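You operate a simulated robot arm through the tools that you are given. There is no shell and no other tool. Be economical: measure what you need, move in short steps, check, and stop when the job is done.

You run a simulated robot arm. Do the job below in one go: nothing can be reset, and whatever is moved stays where it is left.

TASK
Too much tape went on: crank it back to 100 cm.
Fine: clutch to hand and brake off first; brake on after.

Only the result counts: the job must be done as asked and must still hold three seconds after the hand-in. Knocking over, shifting, dropping, spilling or breaking anything else fails it.

THE ROBOT
A 7-joint arm with a two-finger gripper, hanging from a carriage that runs on a rail from [-1.863, 0.009] to [0.617, -0.003] (x, y) and turns from -329 to 358 degrees about z. Base frame: it is fixed where the carriage stands at the start and does not move with it; the origin is on the floor, on the carriage's upright axis, x ahead of it, y to its left, z up. Units: m, degrees, N and s.
With the tool pointing down near the work surface it reaches from about 0.42 to 0.78 m from the robot's upright axis, wherever it stands. Its first joint turns from -143.0 to 143.0 degrees. Places, roughly: black bobbin (6x6x5 cm) [1, 0.7, 0.9]; clutch lever [0.6, 0.4, 0.7]; crank [0.9, 0.4, 0.8]; length counter [1.2, 0.8, 0.9]; tape brake lever [1.2, 0.5, 1]; teal bobbin (6x6x5 cm) [-0.4, 0.8, 1.2]; white bobbin (6x6x5 cm) [-0.3, 0.8, 1.2]. Payload 1.37 kg.
The TCP is the grasp point between the finger pads, 0.016 m short of the fingertips. In the tool frame z runs along the fingers and y along their closing line. Largest opening 0.092 m; the body of the gripper starts 0.074 m behind the TCP.
Orientation is that of the tool frame in the base frame, as a unit quaternion [w, x, y, z]. With the fingers straight down and closing along the base's y, the tool's x points along the base's -x, its y along +y and its z along -z.

THE INTERFACE
- The arm moves only by the tool step_arm. Its argument "series" is a list of rows, each a list of 7 numbers: the shift along the base's x, y, z in m, then the turn, a rotation vector about the base's x, y, z in degrees, then the closure in counts, from 0 (fully open) to 255 (shut). In form: [[tx, ty, tz, wx, wy, wz, fingers], ...]. A call has 1 to 8 rows; each row shifts and turns the commanded pose from where the row before left it. Each row takes 0.2 s and may step no farther than 0.05 m and 8.6 degrees from the row before; otherwise, or with a gripper value out of range, the whole call is refused. Where a pose cannot be reached the arm comes as near as it can. A force on the tool above 60 N (or 10 N above the force at the start of the call, whichever is more), or a blocked arm, ends the call early, and 0.2 s more pass. The fingers move at their own pace and stop on an object; they squeeze with about 26 N. The grip force told is the motor's: it shows also when the fingers shut on nothing. Time passes only in rows, and 0.2 s behind the last, so rows that do not move let the fingers close. It gives the time, the measured TCP pose, the force on the tool (base axes), the opening and the grip force at its end, in the units of the frame above (readings bear some noise), with the torque about the TCP (base axes, N m) and any sound that the robot's microphone picked up.
- Cameras (640 x 400 px; columns grow to the right, rows downward): "scene" is now at [0.2626, 0.0558, 1.7607]; the picture's right is [0.79, -0.61, 0.00], its down [-0.50, -0.66, -0.56] and it looks along [0.34, 0.45, -0.83] (base axes); focal length 214 px, centre (320, 200). "wrist" rides on the gripper at [0.071, 0.019, -0.111] in the tool frame; the picture's right is [-0.26, 0.97, 0.00], its down [-0.78, -0.21, -0.59] and it looks along [-0.57, -0.15, 0.81] (tool axes); focal length 280 px, centre (320, 200). There is no depth. A picture from a camera that has moved, and an enlarged one, comes with that camera's place and axes in the base frame and with its lens.
- grab_frame(camera): a new picture of that camera. It takes no simulated time.
- slide_trunk(by): slides the trunk up (or, below 0, down) by that many m; the arm and the scene camera ride with it, the base frame stays. It gives what a move gives, with no picture.
- steer(legs): drives the robot by 1 to 6 legs, each [ahead, left, turn to the left] in m, m and degrees, along the robot's own axes; the way and the turn of a leg run together, so that a leg with both is an arc; at most 1.5 m and 180 degrees a leg. The arm and the cameras ride along, it lands a little off, and it stops where it bumps. It keeps to its track: a leg is cut to what the track allows. It gives what a move gives.
- aim_head(pan, tilt): turns the head with the scene camera to pan (to the left, within 155 degrees either way) and tilt (down, from -29 to 69), counted from straight ahead of the robot. It gives what a move gives.
- close_up(camera, box): a new picture of the part [left, top, right, bottom] of that camera's present view, enlarged. It takes no simulated time.
- job_done(): hands the job in; it is judged then, once.

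Go step by step. Nothing tells you exact positions but the pictures and the camera data: compare them with the known pose of the tool, close in by small moves and look again before you grip or let go. The budget is 120 turns and 90 pictures, counting those below and the enlarged ones. Unless the task says otherwise, let go and move clear before handing in, and close with one line.

The tools are called after "Emit:" by a JSON object that holds its "op" and its "data". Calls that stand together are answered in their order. step_arm: Moves the arm, as the interface text tells. Its arguments: {"type":"object","properties":{"series":{"type":"array"}},"required":["series"]} The other tools are called the same way: slide_trunk (by) slides the trunk up or down; steer (legs) drives the base; aim_head (pan, tilt) turns the head that bears the scene camera; grab_frame (camera) takes a picture; close_up (camera, box) takes an enlarged picture of a part of a camera's view; job_done () hands the job in.

At the start:

```text
t: 0.0
eef_pos: [0.7918, 0.0992, 1.3617]
orientation: [0.0, 0.0, 1.0, 0.0]
contact_force: [-0.2, 0.3, -0.2]
ft_torque: [-0.04, -0.03, 0.02]
gripper_width: 0.0919
finger_force: 0.0
trunk travel left (down, up): [-0.417, 0.164]
robot x, y, heading: [0.0007, 0.0026, -0.1]
head pan, tilt: [52.5, 55.7]
```

scene: 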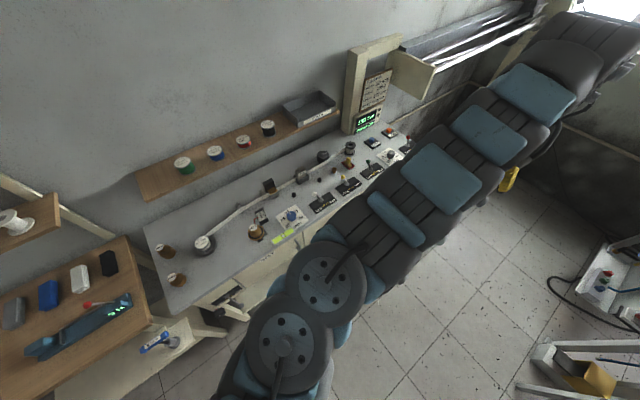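
wrist: 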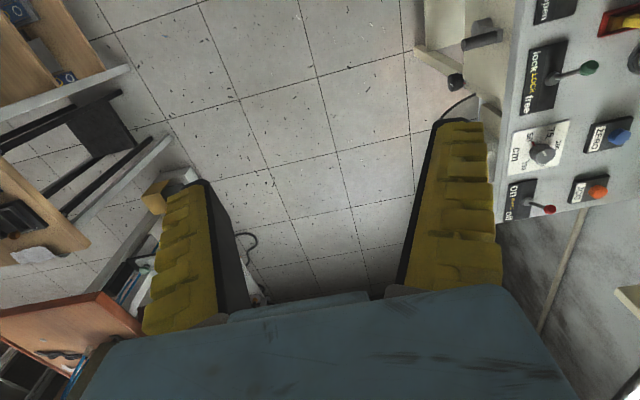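

I see a workbench with a tape winder: levers, a counter tower, and a crank at the front. I'll enlarge the scene to identify the controls.

Emit:
{"op": "close_up", "data": {"camera": "scene", "box": [140, 100, 300, 320]}}

Emit:
{"op": "close_up", "data": {"camera": "scene", "box": [260, 60, 420, 220]}}

Emit:
{"op": "close_up", "data": {"camera": "wrist", "box": [400, 0, 640, 240]}}

```text
1.82 times, centred on (220, 210) of scene
camera zoom: at [0.2626, 0.0558, 1.7607], right [0.79, -0.61, 0.0], down [-0.5, -0.66, -0.56], along [0.34, 0.45, -0.83], focal length 390 px, centre (502, 182)
```

zoom: 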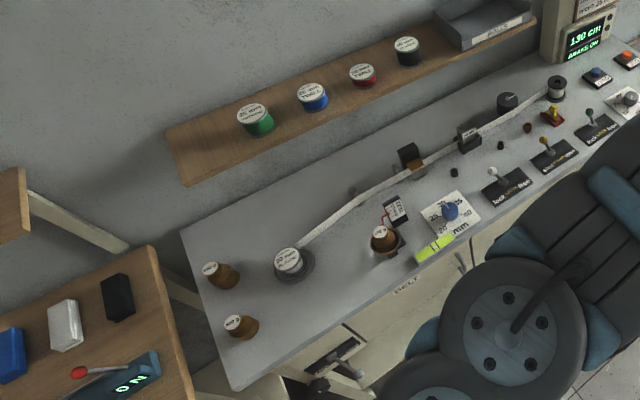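

```text
2.50 times, centred on (340, 140) of scene
camera zoom: at [0.2626, 0.0558, 1.7607], right [0.79, -0.61, 0.0], down [-0.5, -0.66, -0.56], along [0.34, 0.45, -0.83], focal length 536 px, centre (270, 350)
```

zoom: 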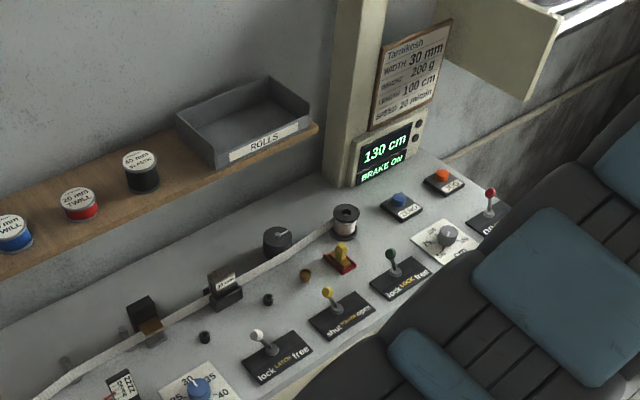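

```text
1.67 times, centred on (520, 120) of wrist
camera zoom: at [0.7207, 0.1167, 1.4734], right [0.26, 0.97, 0.0], down [0.78, -0.21, 0.59], along [0.57, -0.15, -0.81], focal length 467 px, centre (-13, 333)
```

zoom: 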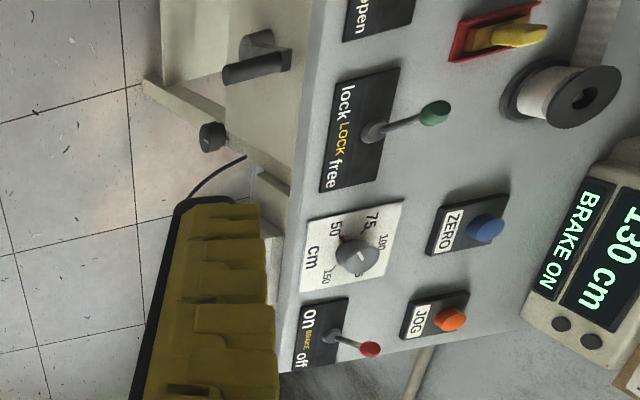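

The counter shows 130 cm and BRAKE ON. The brake is the red lever at about (1.27, 0.53), and the crank sits below the bench's front edge at y≈0.45. I'll turn the tool to point at the bench front so the wrist camera can see the crank and clutch.

Emit:
{"op": "step_arm", "data": {"series": [[0, 0, -0.03, 8.5, 0, 0, 0], [0, 0, -0.03, 8.5, 0, 0, 0], [0, 0, -0.03, 8.5, 0, 0, 0], [0, 0, -0.03, 8.5, 0, 0, 0], [0, 0, -0.03, 8.5, 0, 0, 0], [0, 0, -0.03, 8.5, 0, 0, 0], [0, 0, -0.03, 8.5, 0, 0, 0], [0, 0, -0.03, 8.5, 0, 0, 0]]}}

Emit:
{"op": "grab_frame", "data": {"camera": "wrist"}}

Emit:
{"op": "grab_frame", "data": {"camera": "scene"}}

```text
t: 1.8
eef_pos: [0.7831, 0.1024, 1.1207]
orientation: [0.0, 0.0, 0.829, 0.56]
contact_force: [0.1, -2.6, 0.6]
ft_torque: [0.1, -0.01, 0.07]
gripper_width: 0.0921
finger_force: 0.1
out of reach, approached as far as the arm can: row 8
trunk travel left (down, up): [-0.417, 0.164]
robot x, y, heading: [0.0006, 0.0027, 0.2]
head pan, tilt: [52.5, 55.7]
```

```text
84 pictures are left
camera wrist: at [0.7116, 0.0048, 1.1822], right [0.26, 0.36, 0.9], down [0.78, -0.63, 0.02], along [0.57, 0.69, -0.44], focal length 280 px, centre (320, 200)
```

wrist: 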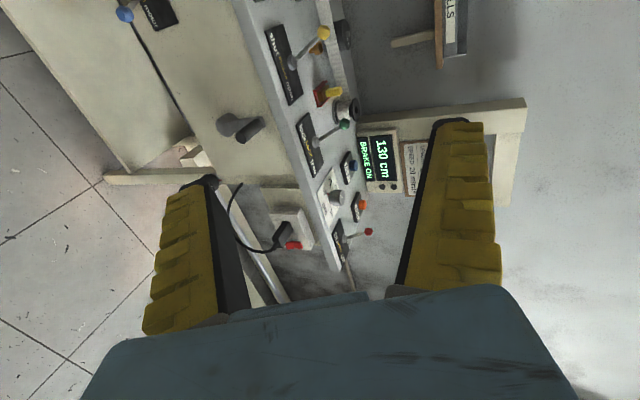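

```text
83 pictures are left
camera scene: at [0.2626, 0.0562, 1.7607], right [0.79, -0.61, 0.0], down [-0.5, -0.66, -0.56], along [0.34, 0.45, -0.83], focal length 214 px, centre (320, 200)
```

scene: 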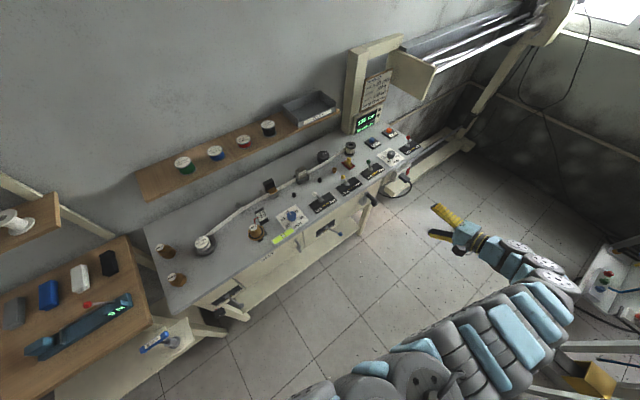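

Scene view is now clear: front panel has a lever with blue knob (clutch) and a crank near the right. I'll enlarge both.

Emit:
{"op": "close_up", "data": {"camera": "scene", "box": [200, 180, 420, 320]}}

Emit:
{"op": "close_up", "data": {"camera": "wrist", "box": [90, 0, 290, 180]}}

```text
2.86 times, centred on (310, 250) of scene
camera zoom: at [0.2626, 0.0562, 1.7607], right [0.79, -0.61, 0.0], down [-0.5, -0.66, -0.56], along [0.34, 0.45, -0.83], focal length 613 px, centre (349, 57)
```

zoom: 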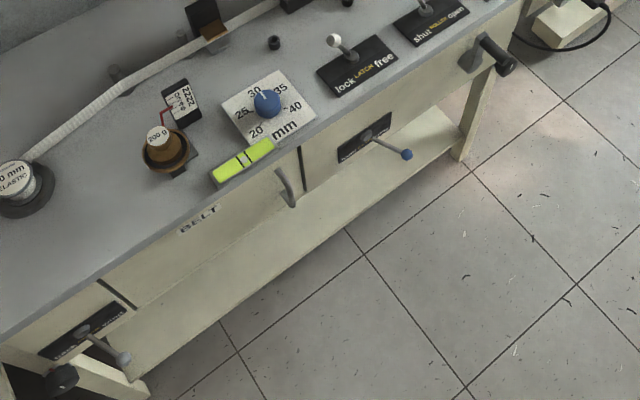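

```text
2.22 times, centred on (190, 90) of wrist
camera zoom: at [0.7116, 0.0048, 1.1822], right [0.26, 0.36, 0.9], down [0.78, -0.63, 0.02], along [0.57, 0.69, -0.44], focal length 623 px, centre (609, 444)
```

zoom: 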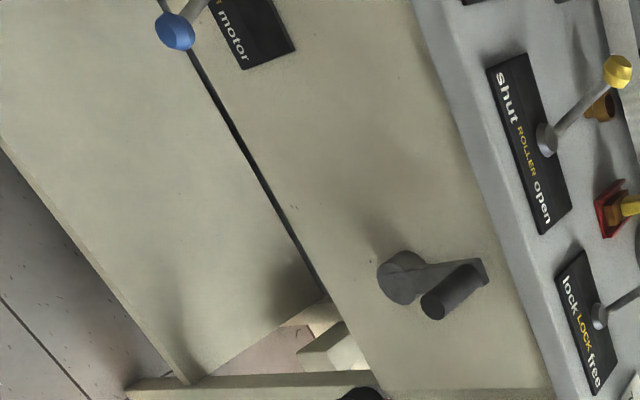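

The clutch is the blue-knob lever on the front face at x≈0.6, and the crank is at x≈0.87 with its handle currently up. I'll lower the trunk, finish levelling the tool and look straight at them.

Emit:
{"op": "slide_trunk", "data": {"by": -0.2}}

Emit:
{"op": "step_arm", "data": {"series": [[-0.04, 0, 0, 8.4, 0, 0, 0], [-0.04, 0, 0, 8.4, 0, 0, 0], [-0.04, 0, 0, 6, 0, 0, 0], [-0.04, 0, 0, 0, 0, 0, 0]]}}

Emit:
{"op": "grab_frame", "data": {"camera": "wrist"}}

Emit:
{"op": "grab_frame", "data": {"camera": "scene"}}

```text
t: 4.0
eef_pos: [0.7826, 0.0992, 0.923]
orientation: [0.0, -0.001, 0.829, 0.559]
contact_force: [0.7, 0.4, 0.4]
ft_torque: [-0.02, -0.01, 0.02]
gripper_width: 0.0922
finger_force: 0.1
trunk travel left (down, up): [-0.217, 0.364]
robot x, y, heading: [0.0022, 0.0032, 0.1]
head pan, tilt: [52.5, 55.7]
```

```text
t: 5.0
eef_pos: [0.6222, 0.1011, 0.9215]
orientation: [-0.002, -0.001, 0.702, 0.713]
contact_force: [-0.2, -2.6, 0.2]
ft_torque: [0.0, -0.02, 0.0]
gripper_width: 0.092
finger_force: 0.0
trunk travel left (down, up): [-0.217, 0.364]
robot x, y, heading: [0.0006, 0.0019, 0.1]
head pan, tilt: [52.5, 55.7]
```

```text
80 pictures are left
camera wrist: at [0.551, -0.0114, 0.9402], right [0.26, -0.01, 0.97], down [0.78, -0.58, -0.22], along [0.56, 0.81, -0.14], focal length 280 px, centre (320, 200)
```

wrist: 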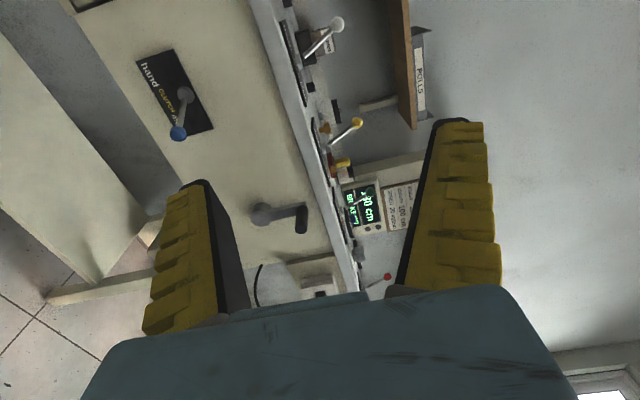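

```text
79 pictures are left
camera scene: at [0.2626, 0.0564, 1.5608], right [0.79, -0.61, 0.0], down [-0.5, -0.66, -0.56], along [0.34, 0.45, -0.83], focal length 214 px, centre (320, 200)
```

scene: 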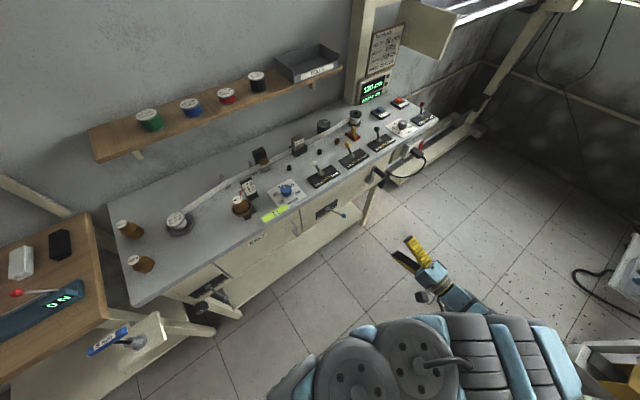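

Emit:
{"op": "close_up", "data": {"camera": "wrist", "box": [110, 30, 250, 150]}}

Emit:
{"op": "close_up", "data": {"camera": "wrist", "box": [220, 120, 400, 310]}}

Emit:
{"op": "close_up", "data": {"camera": "scene", "box": [300, 70, 460, 230]}}

```text
3.33 times, centred on (180, 90) of wrist
camera zoom: at [0.551, -0.0114, 0.9402], right [0.26, -0.01, 0.97], down [0.78, -0.58, -0.22], along [0.56, 0.81, -0.14], focal length 935 px, centre (787, 567)
```

zoom: 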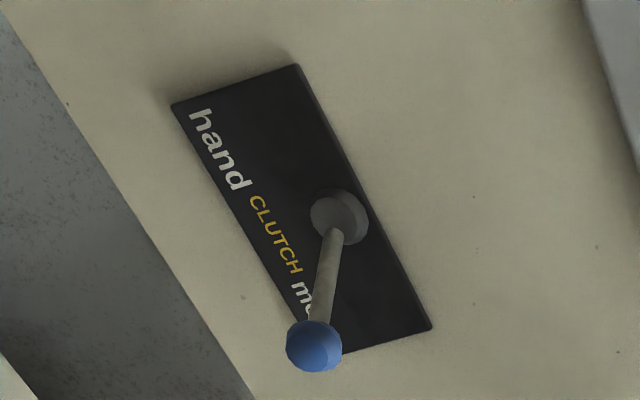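

```text
2.11 times, centred on (310, 215) of wrist
camera zoom: at [0.551, -0.0114, 0.9402], right [0.26, -0.01, 0.97], down [0.78, -0.58, -0.22], along [0.56, 0.81, -0.14], focal length 590 px, centre (341, 168)
```

zoom: 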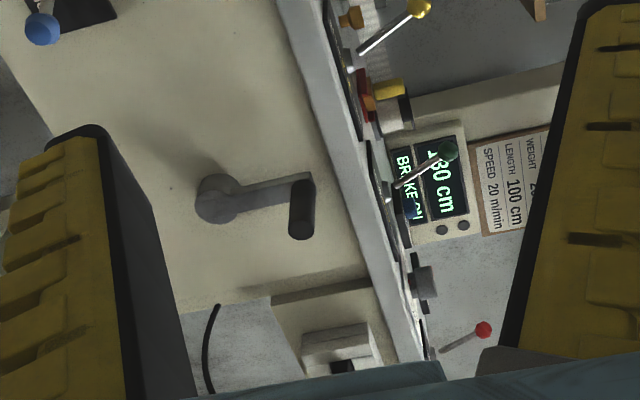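

```text
2.50 times, centred on (380, 150) of scene
camera zoom: at [0.2626, 0.0564, 1.5608], right [0.79, -0.61, 0.0], down [-0.5, -0.66, -0.56], along [0.34, 0.45, -0.83], focal length 536 px, centre (170, 325)
```

zoom: 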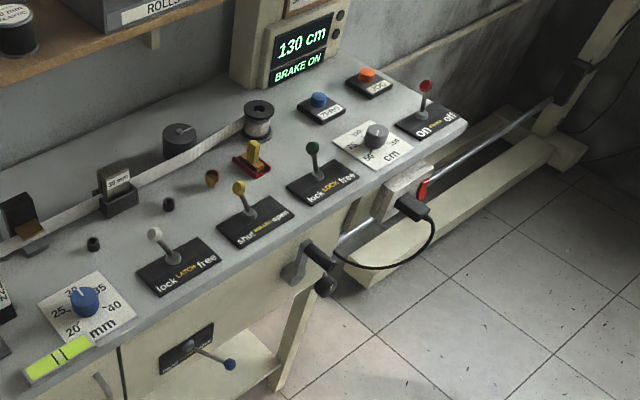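

Triangulating from two views: the clutch knob is at (0.655, 0.394, 0.694), leaning to "motor" (+x), with its pivot at x≈0.616. The crank hub is at about (0.876, 0.45, 0.728), handle tip (0.882, 0.389, 0.818). I'll push the clutch knob toward −x with closed fingers.

Emit:
{"op": "step_arm", "data": {"series": [[0.03, 0.02, -0.045, 0, 0, 0, 255], [0.03, 0.02, -0.045, 0, 0, 0, 255], [0.03, 0.02, -0.045, 0, 0, 0, 255], [0.01, 0.04, -0.045, 0, 0, 0, 255], [0, 0.04, -0.03, 0, 0, 0, 255], [0, 0.03, -0.015, 0, 0, 0, 255]]}}

Emit:
{"op": "grab_frame", "data": {"camera": "wrist"}}

Emit:
{"op": "grab_frame", "data": {"camera": "scene"}}

```text
refused: row 1 steps farther than a row can; nothing moved
```

```text
75 pictures are left
camera wrist: at [0.551, -0.0114, 0.9402], right [0.26, -0.01, 0.97], down [0.78, -0.58, -0.22], along [0.56, 0.81, -0.14], focal length 280 px, centre (320, 200)
```

wrist: 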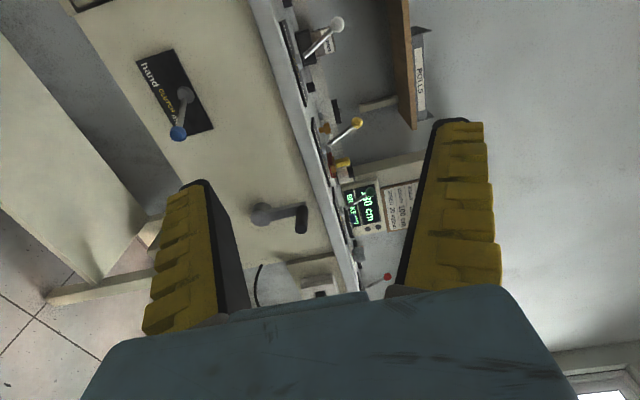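

```text
74 pictures are left
camera scene: at [0.2626, 0.0564, 1.5608], right [0.79, -0.61, 0.0], down [-0.5, -0.66, -0.56], along [0.34, 0.45, -0.83], focal length 214 px, centre (320, 200)
```

scene: 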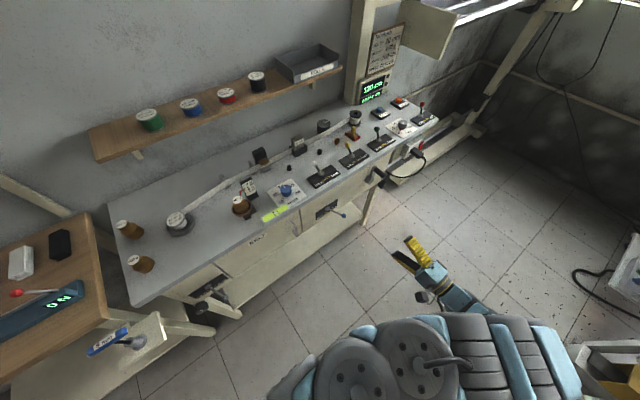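

The row was too long, so nothing moved. I'll repeat with smaller rows.

Emit:
{"op": "step_arm", "data": {"series": [[0.02, 0.015, -0.038, 0, 0, 0, 255], [0.02, 0.015, -0.038, 0, 0, 0, 255], [0.02, 0.015, -0.038, 0, 0, 0, 255], [0.02, 0.015, -0.038, 0, 0, 0, 255], [0.01, 0.025, -0.038, 0, 0, 0, 255], [0, 0.03, -0.037, 0, 0, 0, 255], [0, 0.04, 0, 0, 0, 0, 255]]}}

Emit:
{"op": "grab_frame", "data": {"camera": "wrist"}}

```text
t: 6.6
eef_pos: [0.6393, 0.2514, 0.7793]
orientation: [0.0, -0.002, 0.702, 0.712]
contact_force: [0.9, 0.0, 0.2]
ft_torque: [0.0, 0.01, 0.05]
gripper_width: 0.0
finger_force: 25.6
out of reach, approached as far as the arm can: row 3, 4, 5, 6
trunk travel left (down, up): [-0.217, 0.364]
robot x, y, heading: [-0.0001, -0.0009, 0.1]
head pan, tilt: [52.5, 55.7]
```

```text
73 pictures are left
camera wrist: at [0.5675, 0.1386, 0.7975], right [0.26, -0.01, 0.97], down [0.78, -0.59, -0.22], along [0.57, 0.81, -0.14], focal length 280 px, centre (320, 200)
```

wrist: 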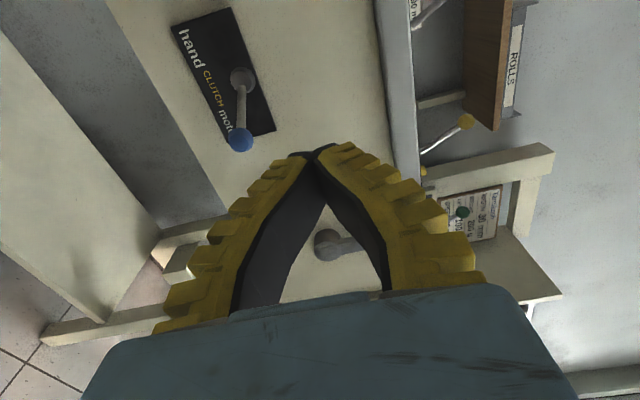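

Arm reach is the limit here, so I'll bring the carriage 0.1 m forward and lower the trunk.

Emit:
{"op": "steer", "data": {"legs": [[0.08, 0, 0]]}}

Emit:
{"op": "slide_trunk", "data": {"by": -0.11}}

Emit:
{"op": "grab_frame", "data": {"camera": "wrist"}}

```text
t: 7.6
eef_pos: [0.72, 0.2522, 0.7783]
orientation: [0.0, -0.002, 0.702, 0.712]
contact_force: [-0.3, -0.7, 0.4]
ft_torque: [-0.07, 0.01, 0.03]
gripper_width: 0.0
finger_force: 25.8
trunk travel left (down, up): [-0.217, 0.364]
robot x, y, heading: [0.0801, 0.001, -0.3]
head pan, tilt: [52.5, 55.7]
```

```text
t: 9.1
eef_pos: [0.7197, 0.2532, 0.6697]
orientation: [-0.001, -0.001, 0.702, 0.712]
contact_force: [0.0, 0.2, -0.4]
ft_torque: [0.0, -0.01, 0.0]
gripper_width: 0.0002
finger_force: 25.6
trunk travel left (down, up): [-0.107, 0.474]
robot x, y, heading: [0.0795, 0.0005, -0.0]
head pan, tilt: [52.5, 55.7]
```

```text
72 pictures are left
camera wrist: at [0.6477, 0.1398, 0.6877], right [0.26, -0.01, 0.97], down [0.78, -0.59, -0.22], along [0.57, 0.81, -0.14], focal length 280 px, centre (320, 200)
```

wrist: 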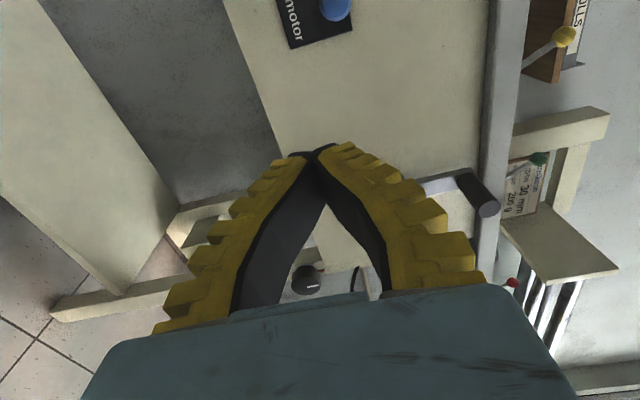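

The knob is confirmed at about (0.656, 0.394, 0.70). I'll advance beside it, then sweep toward −x.

Emit:
{"op": "step_arm", "data": {"series": [[0, 0.04, 0.01, 0, 0, 0, 255], [0, 0.04, 0.01, 0, 0, 0, 255], [-0.005, 0.035, 0.007, 0, 0, 0, 255], [0, 0.015, 0, 0, 0, 0, 255]]}}

Emit:
{"op": "grab_frame", "data": {"camera": "wrist"}}

```text
t: 10.1
eef_pos: [0.7129, 0.3842, 0.6938]
orientation: [-0.001, 0.0, 0.702, 0.712]
contact_force: [0.2, 0.1, -0.3]
ft_torque: [-0.05, 0.01, 0.01]
gripper_width: 0.0
finger_force: 25.4
trunk travel left (down, up): [-0.107, 0.474]
robot x, y, heading: [0.0816, -0.0033, 0.1]
head pan, tilt: [52.5, 55.7]
```

```text
71 pictures are left
camera wrist: at [0.6421, 0.271, 0.7128], right [0.26, -0.01, 0.96], down [0.78, -0.59, -0.22], along [0.57, 0.81, -0.14], focal length 280 px, centre (320, 200)
```

wrist: 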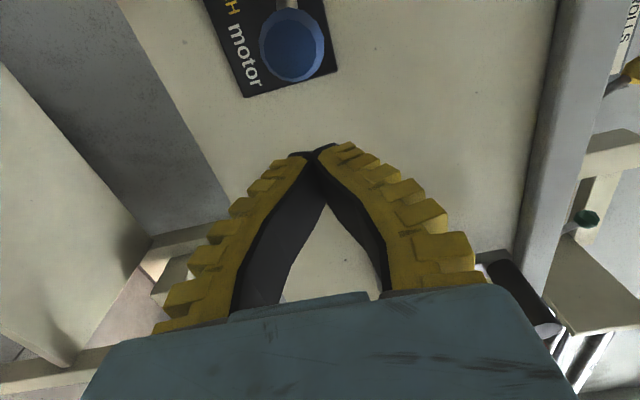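

Alignment with the knob looks good. Now I'll push it.

Emit:
{"op": "step_arm", "data": {"series": [[-0.025, 0, 0.005, 0, 0, 0, 255], [-0.02, 0, 0, 0, 0, 0, 255], [-0.02, 0, 0, 0, 0, 0, 255], [-0.02, 0, 0, 0, 0, 0, 255], [-0.02, 0, 0, 0, 0, 0, 255], [0, 0, 0, 0, 0, 0, 255]]}}

Emit:
{"op": "grab_frame", "data": {"camera": "wrist"}}

Emit:
{"op": "close_up", "data": {"camera": "scene", "box": [300, 70, 460, 230]}}

```text
t: 11.4
eef_pos: [0.6097, 0.3836, 0.7024]
orientation: [0.001, -0.001, 0.703, 0.712]
contact_force: [-0.9, -0.5, 0.2]
ft_torque: [-0.01, -0.02, 0.01]
gripper_width: 0.0
finger_force: 28.0
trunk travel left (down, up): [-0.107, 0.474]
robot x, y, heading: [0.0812, -0.0011, -0.0]
head pan, tilt: [52.5, 55.7]
```

```text
70 pictures are left
camera wrist: at [0.5386, 0.2712, 0.7206], right [0.26, -0.01, 0.97], down [0.78, -0.58, -0.22], along [0.57, 0.81, -0.14], focal length 280 px, centre (320, 200)
```

wrist: 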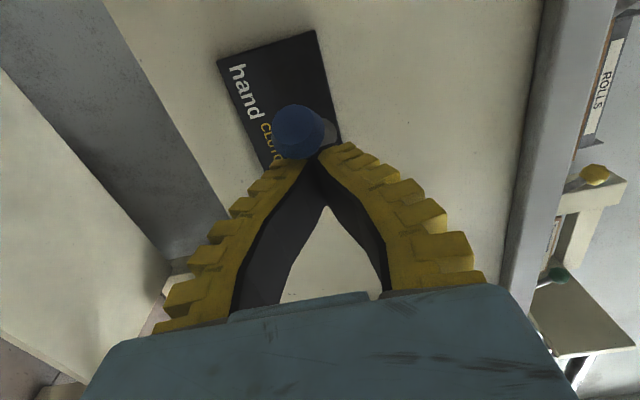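

```text
2.50 times, centred on (380, 150) of scene
camera zoom: at [0.3428, 0.0556, 1.4507], right [0.79, -0.61, 0.0], down [-0.5, -0.66, -0.56], along [0.34, 0.45, -0.83], focal length 536 px, centre (170, 325)
```

zoom: 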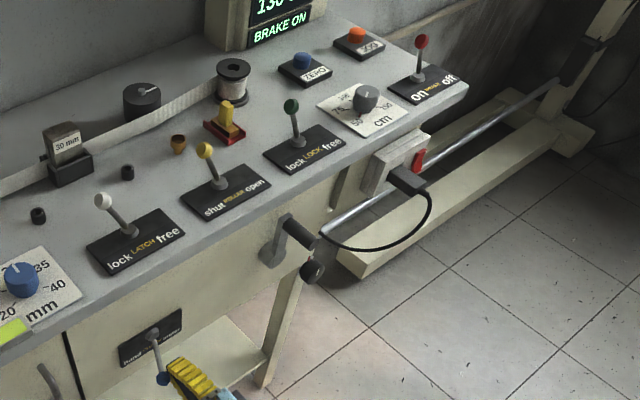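

The knob is now at x≈0.58, near the hand end. I'll nudge a little further to seat it, then withdraw and check.

Emit:
{"op": "step_arm", "data": {"series": [[-0.01, 0, 0, 0, 0, 0, 255], [-0.01, 0, 0, 0, 0, 0, 255], [0, 0, 0, 0, 0, 0, 255]]}}

Emit:
{"op": "step_arm", "data": {"series": [[0.02, 0, 0, 0, 0, 0, 255], [0.02, -0.02, 0, 0, 0, 0, 255], [0.01, -0.04, 0, 0, 0, 0, 255], [0, -0.045, 0, 0, 0, 0, 255], [0, -0.04, 0, 0, 0, 0, 255]]}}

Emit:
{"op": "grab_frame", "data": {"camera": "wrist"}}

```text
t: 12.4
eef_pos: [0.6076, 0.3765, 0.7043]
orientation: [0.011, 0.006, 0.705, 0.709]
contact_force: [27.1, 4.0, -5.0]
ft_torque: [-0.01, -0.21, -0.28]
gripper_width: 0.0
finger_force: 28.3
trunk travel left (down, up): [-0.107, 0.474]
robot x, y, heading: [0.0841, -0.0003, 0.2]
head pan, tilt: [52.5, 55.7]
stopped in row 3: the force on the tool passed its limit (the readings are from after the stop); the commanded pose is now the measured one
```

```text
t: 13.6
eef_pos: [0.6477, 0.2329, 0.7011]
orientation: [0.005, 0.004, 0.704, 0.71]
contact_force: [0.7, 0.0, -0.5]
ft_torque: [0.02, -0.02, 0.01]
gripper_width: 0.0001
finger_force: 28.0
trunk travel left (down, up): [-0.107, 0.474]
robot x, y, heading: [0.0782, -0.0031, -0.1]
head pan, tilt: [52.5, 55.7]
```

```text
68 pictures are left
camera wrist: at [0.576, 0.1211, 0.7216], right [0.26, -0.01, 0.97], down [0.77, -0.6, -0.22], along [0.58, 0.8, -0.15], focal length 280 px, centre (320, 200)
```

wrist: 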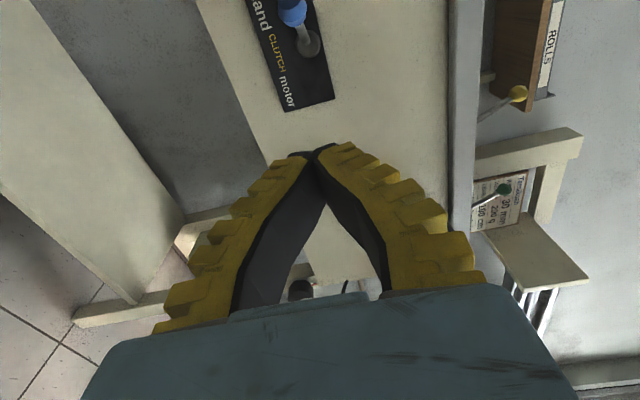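

The clutch hit its stop on the "hand" side. Next is the brake: its red knob is at about (1.248, 0.528, 0.968), leaning to "on" (−x). I'll raise the trunk and check what's around before driving along the rail.

Emit:
{"op": "slide_trunk", "data": {"by": 0.27}}

Emit:
{"op": "aim_head", "data": {"pan": 5, "tilt": 40}}

Emit:
{"op": "grab_frame", "data": {"camera": "scene"}}

```text
t: 16.3
eef_pos: [0.6492, 0.2343, 0.9727]
orientation: [0.005, 0.004, 0.703, 0.711]
contact_force: [-0.8, 0.0, 0.6]
ft_torque: [-0.02, -0.01, 0.01]
gripper_width: 0.0
finger_force: 27.7
trunk travel left (down, up): [-0.377, 0.204]
robot x, y, heading: [0.0791, -0.0013, 0.1]
head pan, tilt: [52.5, 55.7]
```

```text
t: 17.5
eef_pos: [0.6484, 0.2346, 0.9732]
orientation: [0.005, 0.004, 0.705, 0.71]
contact_force: [0.3, -0.8, -0.5]
ft_torque: [0.02, 0.02, -0.01]
gripper_width: 0.0002
finger_force: 27.5
trunk travel left (down, up): [-0.377, 0.204]
robot x, y, heading: [0.0826, -0.0012, 0.0]
head pan, tilt: [5.0, 40.0]
```

```text
67 pictures are left
camera scene: at [0.3848, 0.0062, 1.7423], right [0.09, -1.0, 0.0], down [-0.64, -0.06, -0.77], along [0.76, 0.07, -0.64], focal length 214 px, centre (320, 200)
```

scene: 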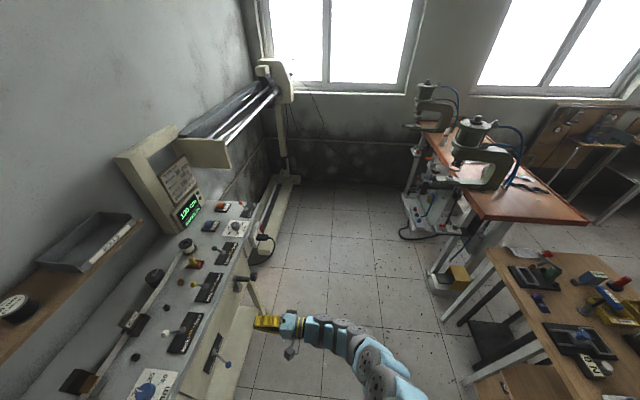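

The other tables are at y<−0.5, so the lane is clear. I'll drive the carriage to the rail end.

Emit:
{"op": "steer", "data": {"legs": [[0.53, 0, 0]]}}

Emit:
{"op": "aim_head", "data": {"pan": 45, "tilt": 50}}

Emit:
{"op": "grab_frame", "data": {"camera": "wrist"}}

Emit:
{"op": "grab_frame", "data": {"camera": "scene"}}

```text
t: 20.6
eef_pos: [1.1808, 0.2323, 0.9725]
orientation: [0.006, 0.003, 0.703, 0.711]
contact_force: [0.4, 0.4, 0.2]
ft_torque: [0.03, -0.02, -0.01]
gripper_width: 0.0
finger_force: 27.7
trunk travel left (down, up): [-0.377, 0.204]
robot x, y, heading: [0.6115, -0.003, -0.2]
head pan, tilt: [5.0, 40.0]
```

```text
t: 21.7
eef_pos: [1.1815, 0.232, 0.9728]
orientation: [0.004, 0.003, 0.703, 0.711]
contact_force: [0.3, 0.6, -0.5]
ft_torque: [-0.02, 0.03, -0.02]
gripper_width: 0.0
finger_force: 28.3
trunk travel left (down, up): [-0.377, 0.204]
robot x, y, heading: [0.6168, -0.0014, 0.0]
head pan, tilt: [45.0, 50.0]
```

```text
66 pictures are left
camera wrist: at [1.1083, 0.1202, 0.9917], right [0.26, -0.01, 0.97], down [0.77, -0.6, -0.22], along [0.58, 0.8, -0.15], focal length 280 px, centre (320, 200)
```

wrist: 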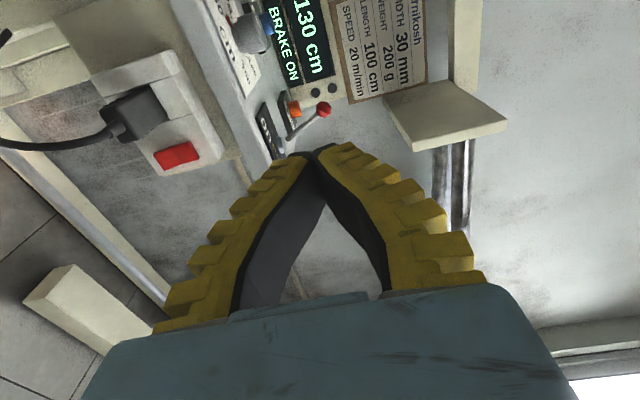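

```text
65 pictures are left
camera scene: at [0.887, 0.0508, 1.7281], right [0.71, -0.71, 0.0], down [-0.54, -0.54, -0.64], along [0.45, 0.45, -0.77], focal length 214 px, centre (320, 200)
```

scene: 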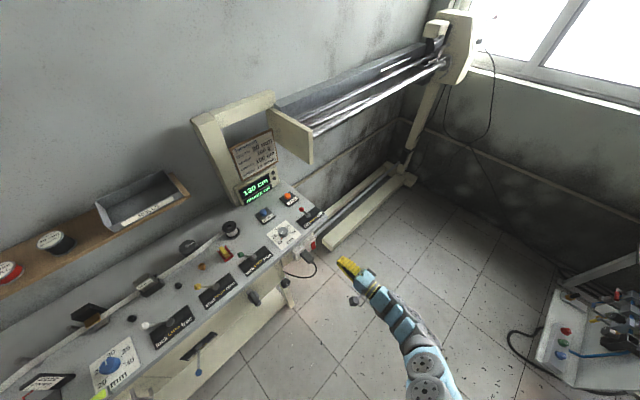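

The red knob checks out at (1.245, 0.528, 0.966). I'll advance the closed fingers in on its −x side.

Emit:
{"op": "step_arm", "data": {"series": [[0.01, 0.045, 0, 0, 0, 0, 255], [0.01, 0.045, 0, 0, 0, 0, 255], [0, 0.045, -0.003, 0, 0, 0, 255], [0, 0.045, -0.003, 0, 0, 0, 255], [0, 0.045, -0.003, 0, 0, 0, 255], [0, 0.045, 0, 0, 0, 0, 255], [0, 0.02, 0, 0, 0, 0, 255]]}}

Emit:
{"op": "grab_frame", "data": {"camera": "wrist"}}

Emit:
{"op": "close_up", "data": {"camera": "scene", "box": [220, 160, 380, 300]}}

```text
t: 23.3
eef_pos: [1.1955, 0.5258, 0.9658]
orientation: [0.002, 0.004, 0.702, 0.712]
contact_force: [-1.5, 3.8, 0.0]
ft_torque: [-0.01, 0.0, -0.19]
gripper_width: 0.0002
finger_force: 28.1
trunk travel left (down, up): [-0.377, 0.204]
robot x, y, heading: [0.6124, -0.0025, 0.5]
head pan, tilt: [45.0, 50.0]
```

```text
64 pictures are left
camera wrist: at [1.1233, 0.4142, 0.9839], right [0.26, -0.02, 0.96], down [0.77, -0.59, -0.22], along [0.58, 0.8, -0.14], focal length 280 px, centre (320, 200)
```

wrist: 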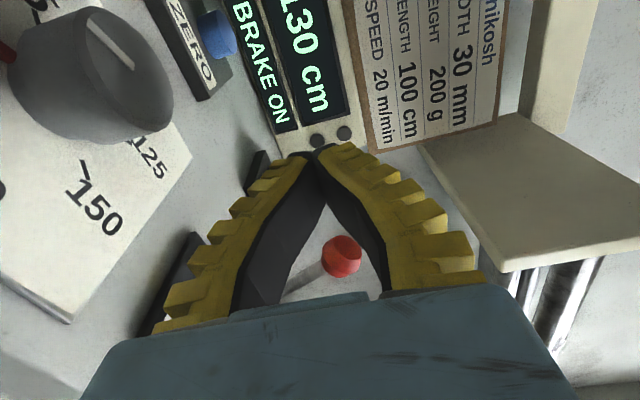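

```text
2.86 times, centred on (300, 230) of scene
camera zoom: at [0.886, 0.0526, 1.7279], right [0.71, -0.71, 0.0], down [-0.54, -0.54, -0.64], along [0.45, 0.46, -0.77], focal length 613 px, centre (377, 114)
```

zoom: 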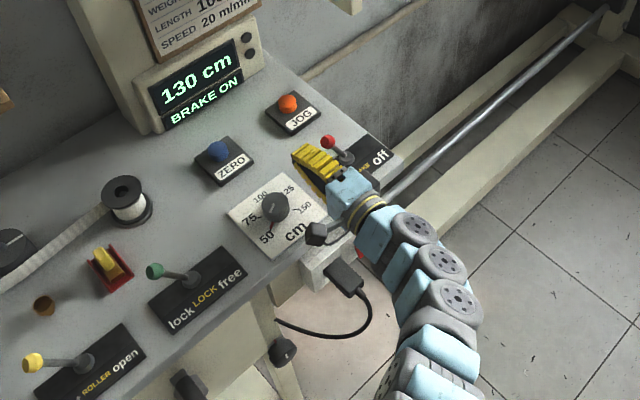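

The fingers are beside the knob with clearance. I'll sweep toward +x ("off").

Emit:
{"op": "step_arm", "data": {"series": [[0.02, 0, 0, 0, 0, 0, 255], [0.015, 0, 0, 0, 0, 0, 255], [0.015, 0, 0, 0, 0, 0, 255], [0.015, 0, 0, 0, 0, 0, 255], [0.01, 0, 0, 0, 0, 0, 255]]}}

Emit:
{"op": "close_up", "data": {"camera": "scene", "box": [220, 160, 380, 300]}}

```text
t: 24.5
eef_pos: [1.2413, 0.5186, 0.9763]
orientation: [0.004, 0.003, 0.704, 0.71]
contact_force: [0.0, -0.5, -0.4]
ft_torque: [-0.03, -0.01, -0.02]
gripper_width: 0.0
finger_force: 27.8
out of reach, approached as far as the arm can: row 2, 3, 4, 5
trunk travel left (down, up): [-0.377, 0.204]
robot x, y, heading: [0.6152, -0.006, 0.0]
head pan, tilt: [45.0, 50.0]
```

```text
2.86 times, centred on (300, 230) of scene
camera zoom: at [0.887, 0.0509, 1.7281], right [0.71, -0.71, 0.0], down [-0.54, -0.54, -0.64], along [0.45, 0.45, -0.77], focal length 613 px, centre (377, 114)
```

zoom: 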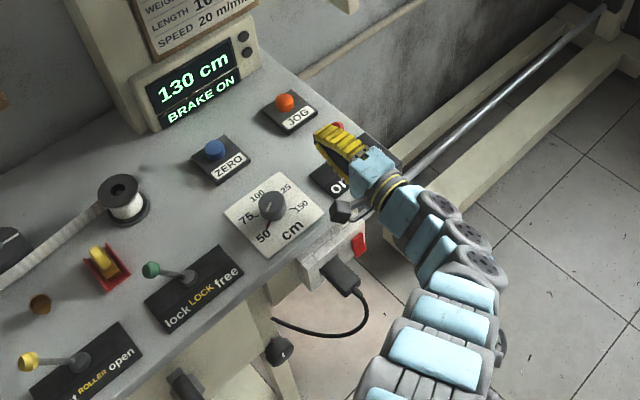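

The arm ran out of reach at x=1.241. I'll yaw the tool about 40° toward +x to gain reach and continue the push.

Emit:
{"op": "step_arm", "data": {"series": [[-0.012, 0, -0.005, 0, 0, -8.5, 255], [-0.012, -0.005, -0.003, 0, 0, -8.5, 255], [0, -0.005, 0, 0, 0, -8.5, 255], [0, -0.005, 0, 0, 0, -8.5, 255], [0, 0, 0, 0, 0, -8.5, 255]]}}

Emit:
{"op": "grab_frame", "data": {"camera": "wrist"}}

Emit:
{"op": "close_up", "data": {"camera": "scene", "box": [220, 160, 380, 300]}}

```text
t: 25.7
eef_pos: [1.2176, 0.5036, 0.9689]
orientation: [0.262, 0.26, 0.654, 0.66]
contact_force: [0.1, 0.4, -0.1]
ft_torque: [0.01, -0.01, 0.03]
gripper_width: 0.0
finger_force: 28.1
trunk travel left (down, up): [-0.377, 0.204]
robot x, y, heading: [0.6129, -0.0015, 0.0]
head pan, tilt: [45.0, 50.0]
```

```text
61 pictures are left
camera wrist: at [1.0896, 0.4708, 0.9879], right [0.18, -0.19, 0.97], down [0.17, -0.96, -0.22], along [0.97, 0.2, -0.15], focal length 280 px, centre (320, 200)
```

wrist: 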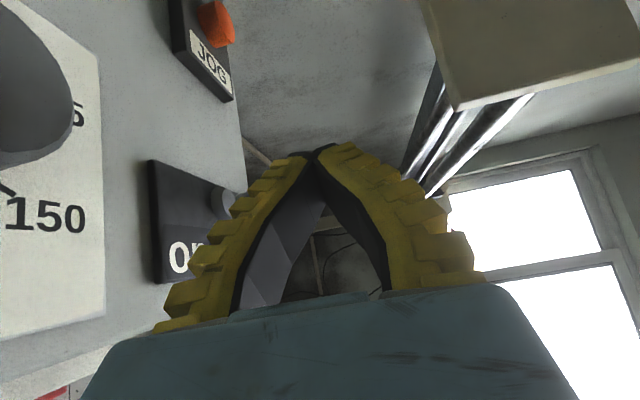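

```text
2.86 times, centred on (300, 230) of scene
camera zoom: at [0.8867, 0.051, 1.728], right [0.71, -0.71, 0.0], down [-0.54, -0.54, -0.64], along [0.45, 0.45, -0.77], focal length 613 px, centre (377, 114)
```

zoom: 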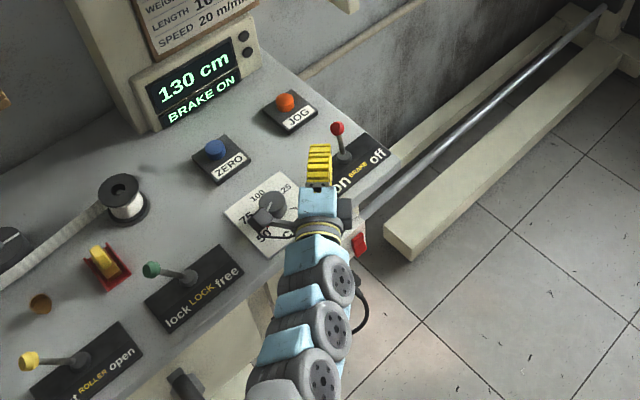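

The lever is now about halfway. I'll continue pushing in +x.

Emit:
{"op": "step_arm", "data": {"series": [[0.02, 0.008, 0, 0, 0, 0, 255], [0.015, 0, 0, 0, 0, 0, 255], [0.015, 0, 0, 0, 0, 0, 255], [0.01, 0, 0, 0, 0, 0, 255], [0.01, 0, 0, 0, 0, 0, 255]]}}

Emit:
{"op": "close_up", "data": {"camera": "scene", "box": [220, 160, 380, 300]}}

```text
t: 26.9
eef_pos: [1.286, 0.5121, 0.9683]
orientation: [0.261, 0.259, 0.654, 0.661]
contact_force: [0.2, -1.8, -0.3]
ft_torque: [-0.01, 0.03, -0.04]
gripper_width: 0.0
finger_force: 28.4
trunk travel left (down, up): [-0.377, 0.204]
robot x, y, heading: [0.6154, -0.0028, -0.1]
head pan, tilt: [45.0, 50.0]
```

```text
2.86 times, centred on (300, 230) of scene
camera zoom: at [0.887, 0.0507, 1.7281], right [0.71, -0.71, 0.0], down [-0.54, -0.54, -0.64], along [0.45, 0.45, -0.77], focal length 613 px, centre (377, 114)
```

zoom: 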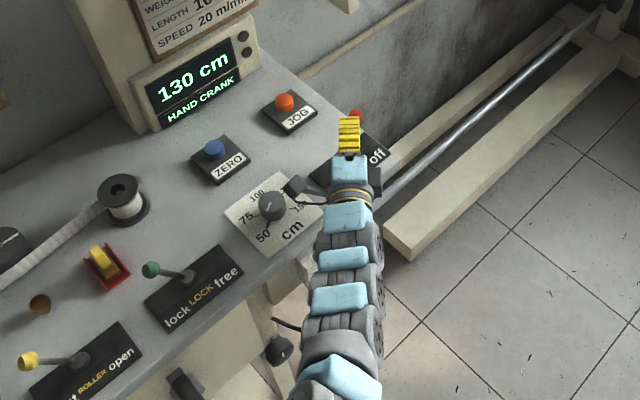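

The display reads HAND CRANK, so the brake is off and the clutch is on hand. I'll withdraw and straighten the tool.

Emit:
{"op": "step_arm", "data": {"series": [[-0.02, -0.03, 0, 0, 0, 0, 255], [-0.02, -0.04, 0, 0, 0, 4.5, 255], [-0.02, -0.04, 0, 0, 0, 7.6, 255], [-0.02, -0.04, 0, 0, 0, 7.6, 255], [-0.02, -0.04, 0, 0, 0, 7.6, 150], [-0.02, -0.04, 0, 0, 0, 7.6, 150], [-0.02, -0.04, 0, 0, 0, 7.6, 150]]}}

Emit:
{"op": "grab_frame", "data": {"camera": "scene"}}

```text
t: 28.5
eef_pos: [1.1476, 0.2398, 0.9678]
orientation: [0.003, 0.003, 0.704, 0.711]
contact_force: [0.0, 1.2, 0.1]
ft_torque: [0.02, -0.02, 0.02]
gripper_width: 0.0412
finger_force: 2.3
trunk travel left (down, up): [-0.377, 0.204]
robot x, y, heading: [0.612, -0.0032, -0.0]
head pan, tilt: [45.0, 50.0]
```

```text
58 pictures are left
camera scene: at [0.887, 0.0509, 1.7281], right [0.71, -0.71, 0.0], down [-0.54, -0.54, -0.64], along [0.45, 0.45, -0.77], focal length 214 px, centre (320, 200)
```

scene: 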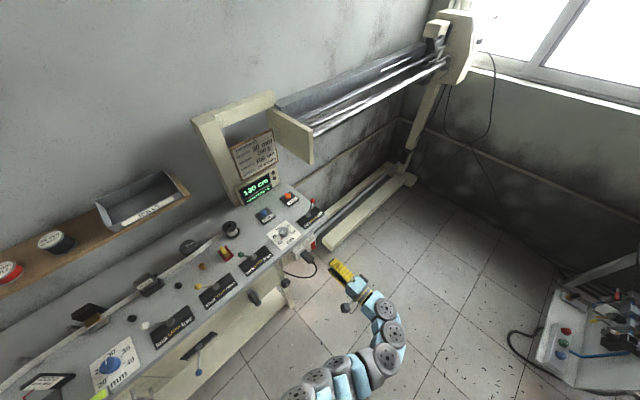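

Next the crank. I'll drive back so it's at a comfortable offset, and lower the trunk to crank height, staying clear at y≈0.24.

Emit:
{"op": "steer", "data": {"legs": [[-0.31, 0, 0]]}}

Emit:
{"op": "slide_trunk", "data": {"by": -0.22}}

Emit:
{"op": "grab_frame", "data": {"camera": "wrist"}}

Emit:
{"op": "grab_frame", "data": {"camera": "scene"}}

```text
t: 30.6
eef_pos: [0.8416, 0.2368, 0.9687]
orientation: [0.006, 0.006, 0.704, 0.71]
contact_force: [0.4, -0.2, -0.1]
ft_torque: [-0.01, 0.01, 0.01]
gripper_width: 0.0415
finger_force: 2.5
trunk travel left (down, up): [-0.377, 0.204]
robot x, y, heading: [0.3046, 0.0007, -0.1]
head pan, tilt: [45.0, 50.0]
```

```text
t: 32.9
eef_pos: [0.8415, 0.2383, 0.7484]
orientation: [0.007, 0.006, 0.703, 0.711]
contact_force: [1.1, 0.0, 0.5]
ft_torque: [0.03, 0.0, -0.02]
gripper_width: 0.0413
finger_force: 2.7
trunk travel left (down, up): [-0.157, 0.424]
robot x, y, heading: [0.3013, -0.0008, -0.2]
head pan, tilt: [45.0, 50.0]
```

```text
57 pictures are left
camera wrist: at [0.7682, 0.1272, 0.7668], right [0.26, -0.01, 0.97], down [0.77, -0.6, -0.22], along [0.58, 0.8, -0.15], focal length 280 px, centre (320, 200)
```

wrist: 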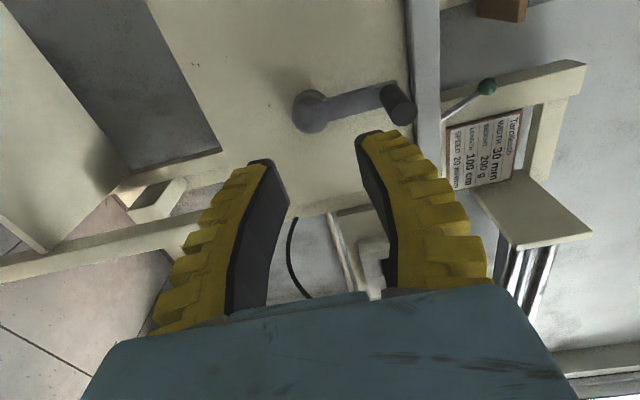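

```text
56 pictures are left
camera scene: at [0.5794, 0.0507, 1.5082], right [0.7, -0.71, 0.0], down [-0.54, -0.54, -0.64], along [0.46, 0.45, -0.77], focal length 214 px, centre (320, 200)
```

scene: 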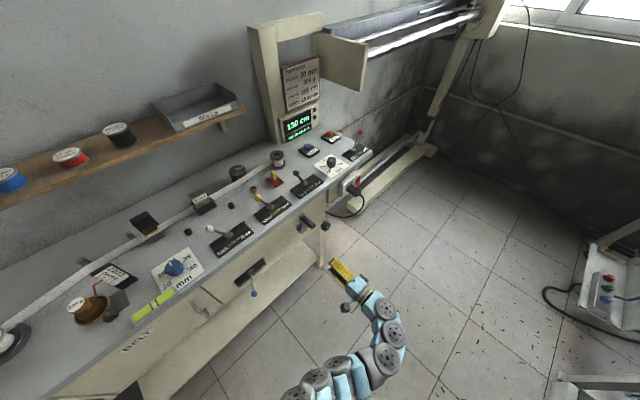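

Emit:
{"op": "close_up", "data": {"camera": "wrist", "box": [260, 40, 440, 160]}}

Emit:
{"op": "close_up", "data": {"camera": "scene", "box": [250, 90, 390, 270]}}

```text
3.33 times, centred on (350, 100) of wrist
camera zoom: at [0.7682, 0.1272, 0.7668], right [0.26, -0.01, 0.97], down [0.77, -0.6, -0.22], along [0.58, 0.8, -0.15], focal length 935 px, centre (220, 533)
```

zoom: 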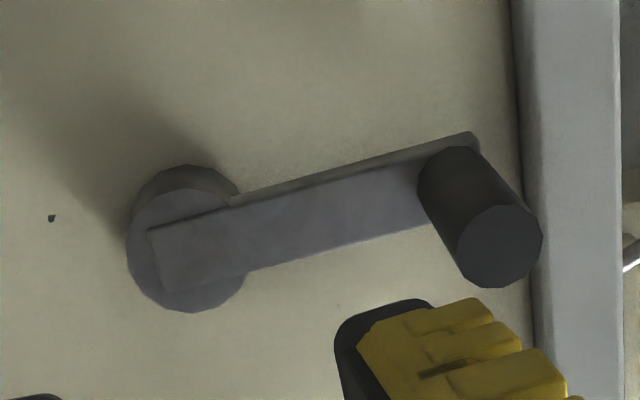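

```text
2.22 times, centred on (320, 180) of scene
camera zoom: at [0.5794, 0.0507, 1.5082], right [0.7, -0.71, 0.0], down [-0.54, -0.54, -0.64], along [0.46, 0.45, -0.77], focal length 477 px, centre (320, 244)
```

zoom: 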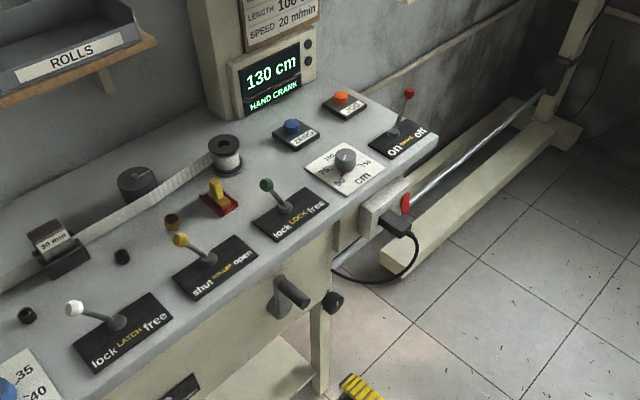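

Refined: the handle's axis is at x≈0.878, z≈0.820, spanning y 0.381–0.438, diameter ≈23 mm. The hub is at (0.878, 0.730), radius ≈0.09. The display holds at 130 cm / HAND CRANK. I'll approach the handle with open fingers above and below it.

Emit:
{"op": "step_arm", "data": {"series": [[0.018, 0, 0.036, 0, 0, 0, 130], [0.018, 0, 0.036, 0, 0, 0, 130], [0, 0.045, 0, 0, 0, 0, 130], [0, 0.035, 0, 0, 0, 0, 130], [0, 0, 0, 0, 0, 0, 130]]}}

Emit:
{"op": "grab_frame", "data": {"camera": "wrist"}}

Emit:
{"op": "close_up", "data": {"camera": "scene", "box": [250, 90, 390, 270]}}

```text
t: 34.1
eef_pos: [0.8749, 0.32, 0.8191]
orientation: [0.008, 0.006, 0.704, 0.71]
contact_force: [-0.3, 0.2, -0.2]
ft_torque: [0.02, -0.01, 0.01]
gripper_width: 0.0484
finger_force: 2.1
trunk travel left (down, up): [-0.157, 0.424]
robot x, y, heading: [0.3061, -0.0037, -0.4]
head pan, tilt: [45.0, 50.0]
```

```text
53 pictures are left
camera wrist: at [0.8019, 0.2091, 0.8382], right [0.26, -0.01, 0.97], down [0.77, -0.6, -0.22], along [0.58, 0.8, -0.15], focal length 280 px, centre (320, 200)
```

wrist: 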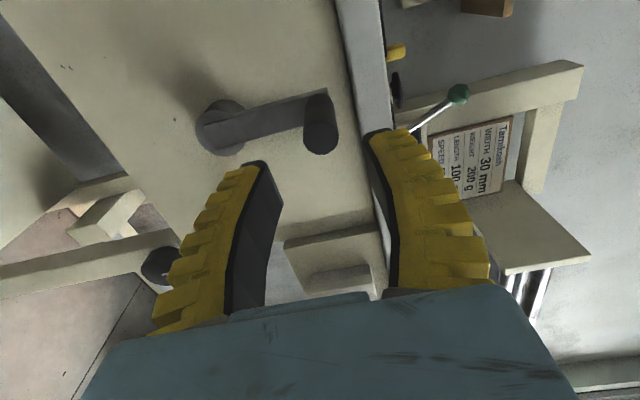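

```text
2.22 times, centred on (320, 180) of scene
camera zoom: at [0.5794, 0.0507, 1.5081], right [0.7, -0.71, 0.0], down [-0.54, -0.54, -0.64], along [0.46, 0.45, -0.77], focal length 477 px, centre (320, 244)
```

zoom: 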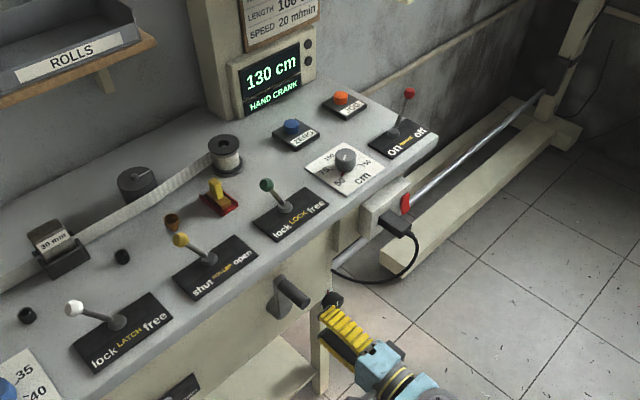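

Alignment is good: handle tip at (0.877, 0.381, 0.821). I'll advance around it and grip.

Emit:
{"op": "step_arm", "data": {"series": [[0.003, 0.04, 0.001, 0, 0, 0, 130], [0, 0.04, 0, 0, 0, 0, 130], [0, 0, 0, 0, 0, 0, 130], [0, 0, 0, 0, 0, 0, 255], [0, 0, 0, 0, 0, 0, 255]]}}

Emit:
{"op": "grab_frame", "data": {"camera": "wrist"}}

```text
t: 35.3
eef_pos: [0.8786, 0.3985, 0.8204]
orientation: [0.007, 0.006, 0.704, 0.71]
contact_force: [0.0, -1.0, 5.0]
ft_torque: [0.04, 0.05, -0.03]
gripper_width: 0.0185
finger_force: 27.4
trunk travel left (down, up): [-0.157, 0.424]
robot x, y, heading: [0.3019, -0.0033, -0.4]
head pan, tilt: [45.0, 50.0]
```

```text
51 pictures are left
camera wrist: at [0.8051, 0.2878, 0.8384], right [0.26, -0.01, 0.97], down [0.77, -0.6, -0.22], along [0.58, 0.8, -0.14], focal length 280 px, centre (320, 200)
```

wrist: 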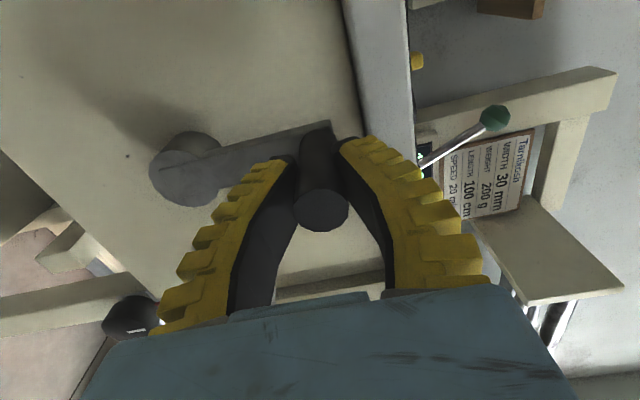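

Gripped. I'll test a small clockwise turn (top toward +x), about 20°, and watch the counter.

Emit:
{"op": "step_arm", "data": {"series": [[0.0156, 0, -0.0014, 0, 0, 0, 255], [0.0152, 0, -0.0041, 0, 0, 0, 255]]}}

Emit:
{"op": "close_up", "data": {"camera": "scene", "box": [250, 90, 390, 270]}}

```text
t: 35.9
eef_pos: [0.9128, 0.3987, 0.8123]
orientation: [0.007, 0.006, 0.704, 0.71]
contact_force: [2.4, -2.2, 6.7]
ft_torque: [0.02, 0.02, 0.42]
gripper_width: 0.0144
finger_force: 28.1
trunk travel left (down, up): [-0.157, 0.424]
robot x, y, heading: [0.3064, -0.0045, -0.2]
head pan, tilt: [45.0, 50.0]
```

```text
2.22 times, centred on (320, 180) of scene
camera zoom: at [0.5801, 0.0507, 1.5083], right [0.7, -0.71, 0.0], down [-0.54, -0.54, -0.64], along [0.46, 0.45, -0.77], focal length 477 px, centre (320, 244)
```

zoom: 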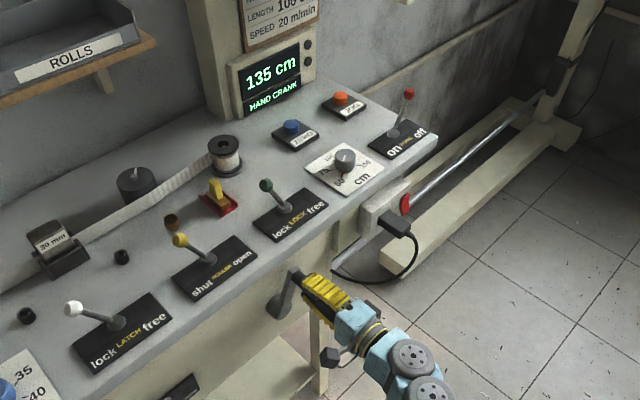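

Clockwise adds tape (135 cm after about 20°), so I need to go counter-clockwise, at about 4° per cm. The grip width shrank, so I'll check how the handle sits in the fingers.

Emit:
{"op": "grab_frame", "data": {"camera": "wrist"}}

```text
49 pictures are left
camera wrist: at [0.8391, 0.2876, 0.8319], right [0.26, -0.01, 0.97], down [0.77, -0.6, -0.22], along [0.58, 0.8, -0.15], focal length 280 px, centre (320, 200)
```

wrist: 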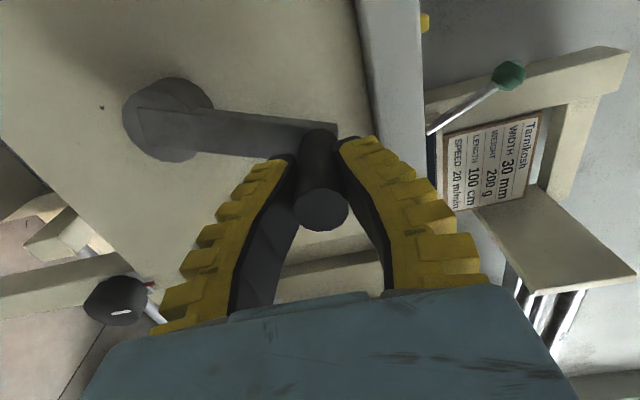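

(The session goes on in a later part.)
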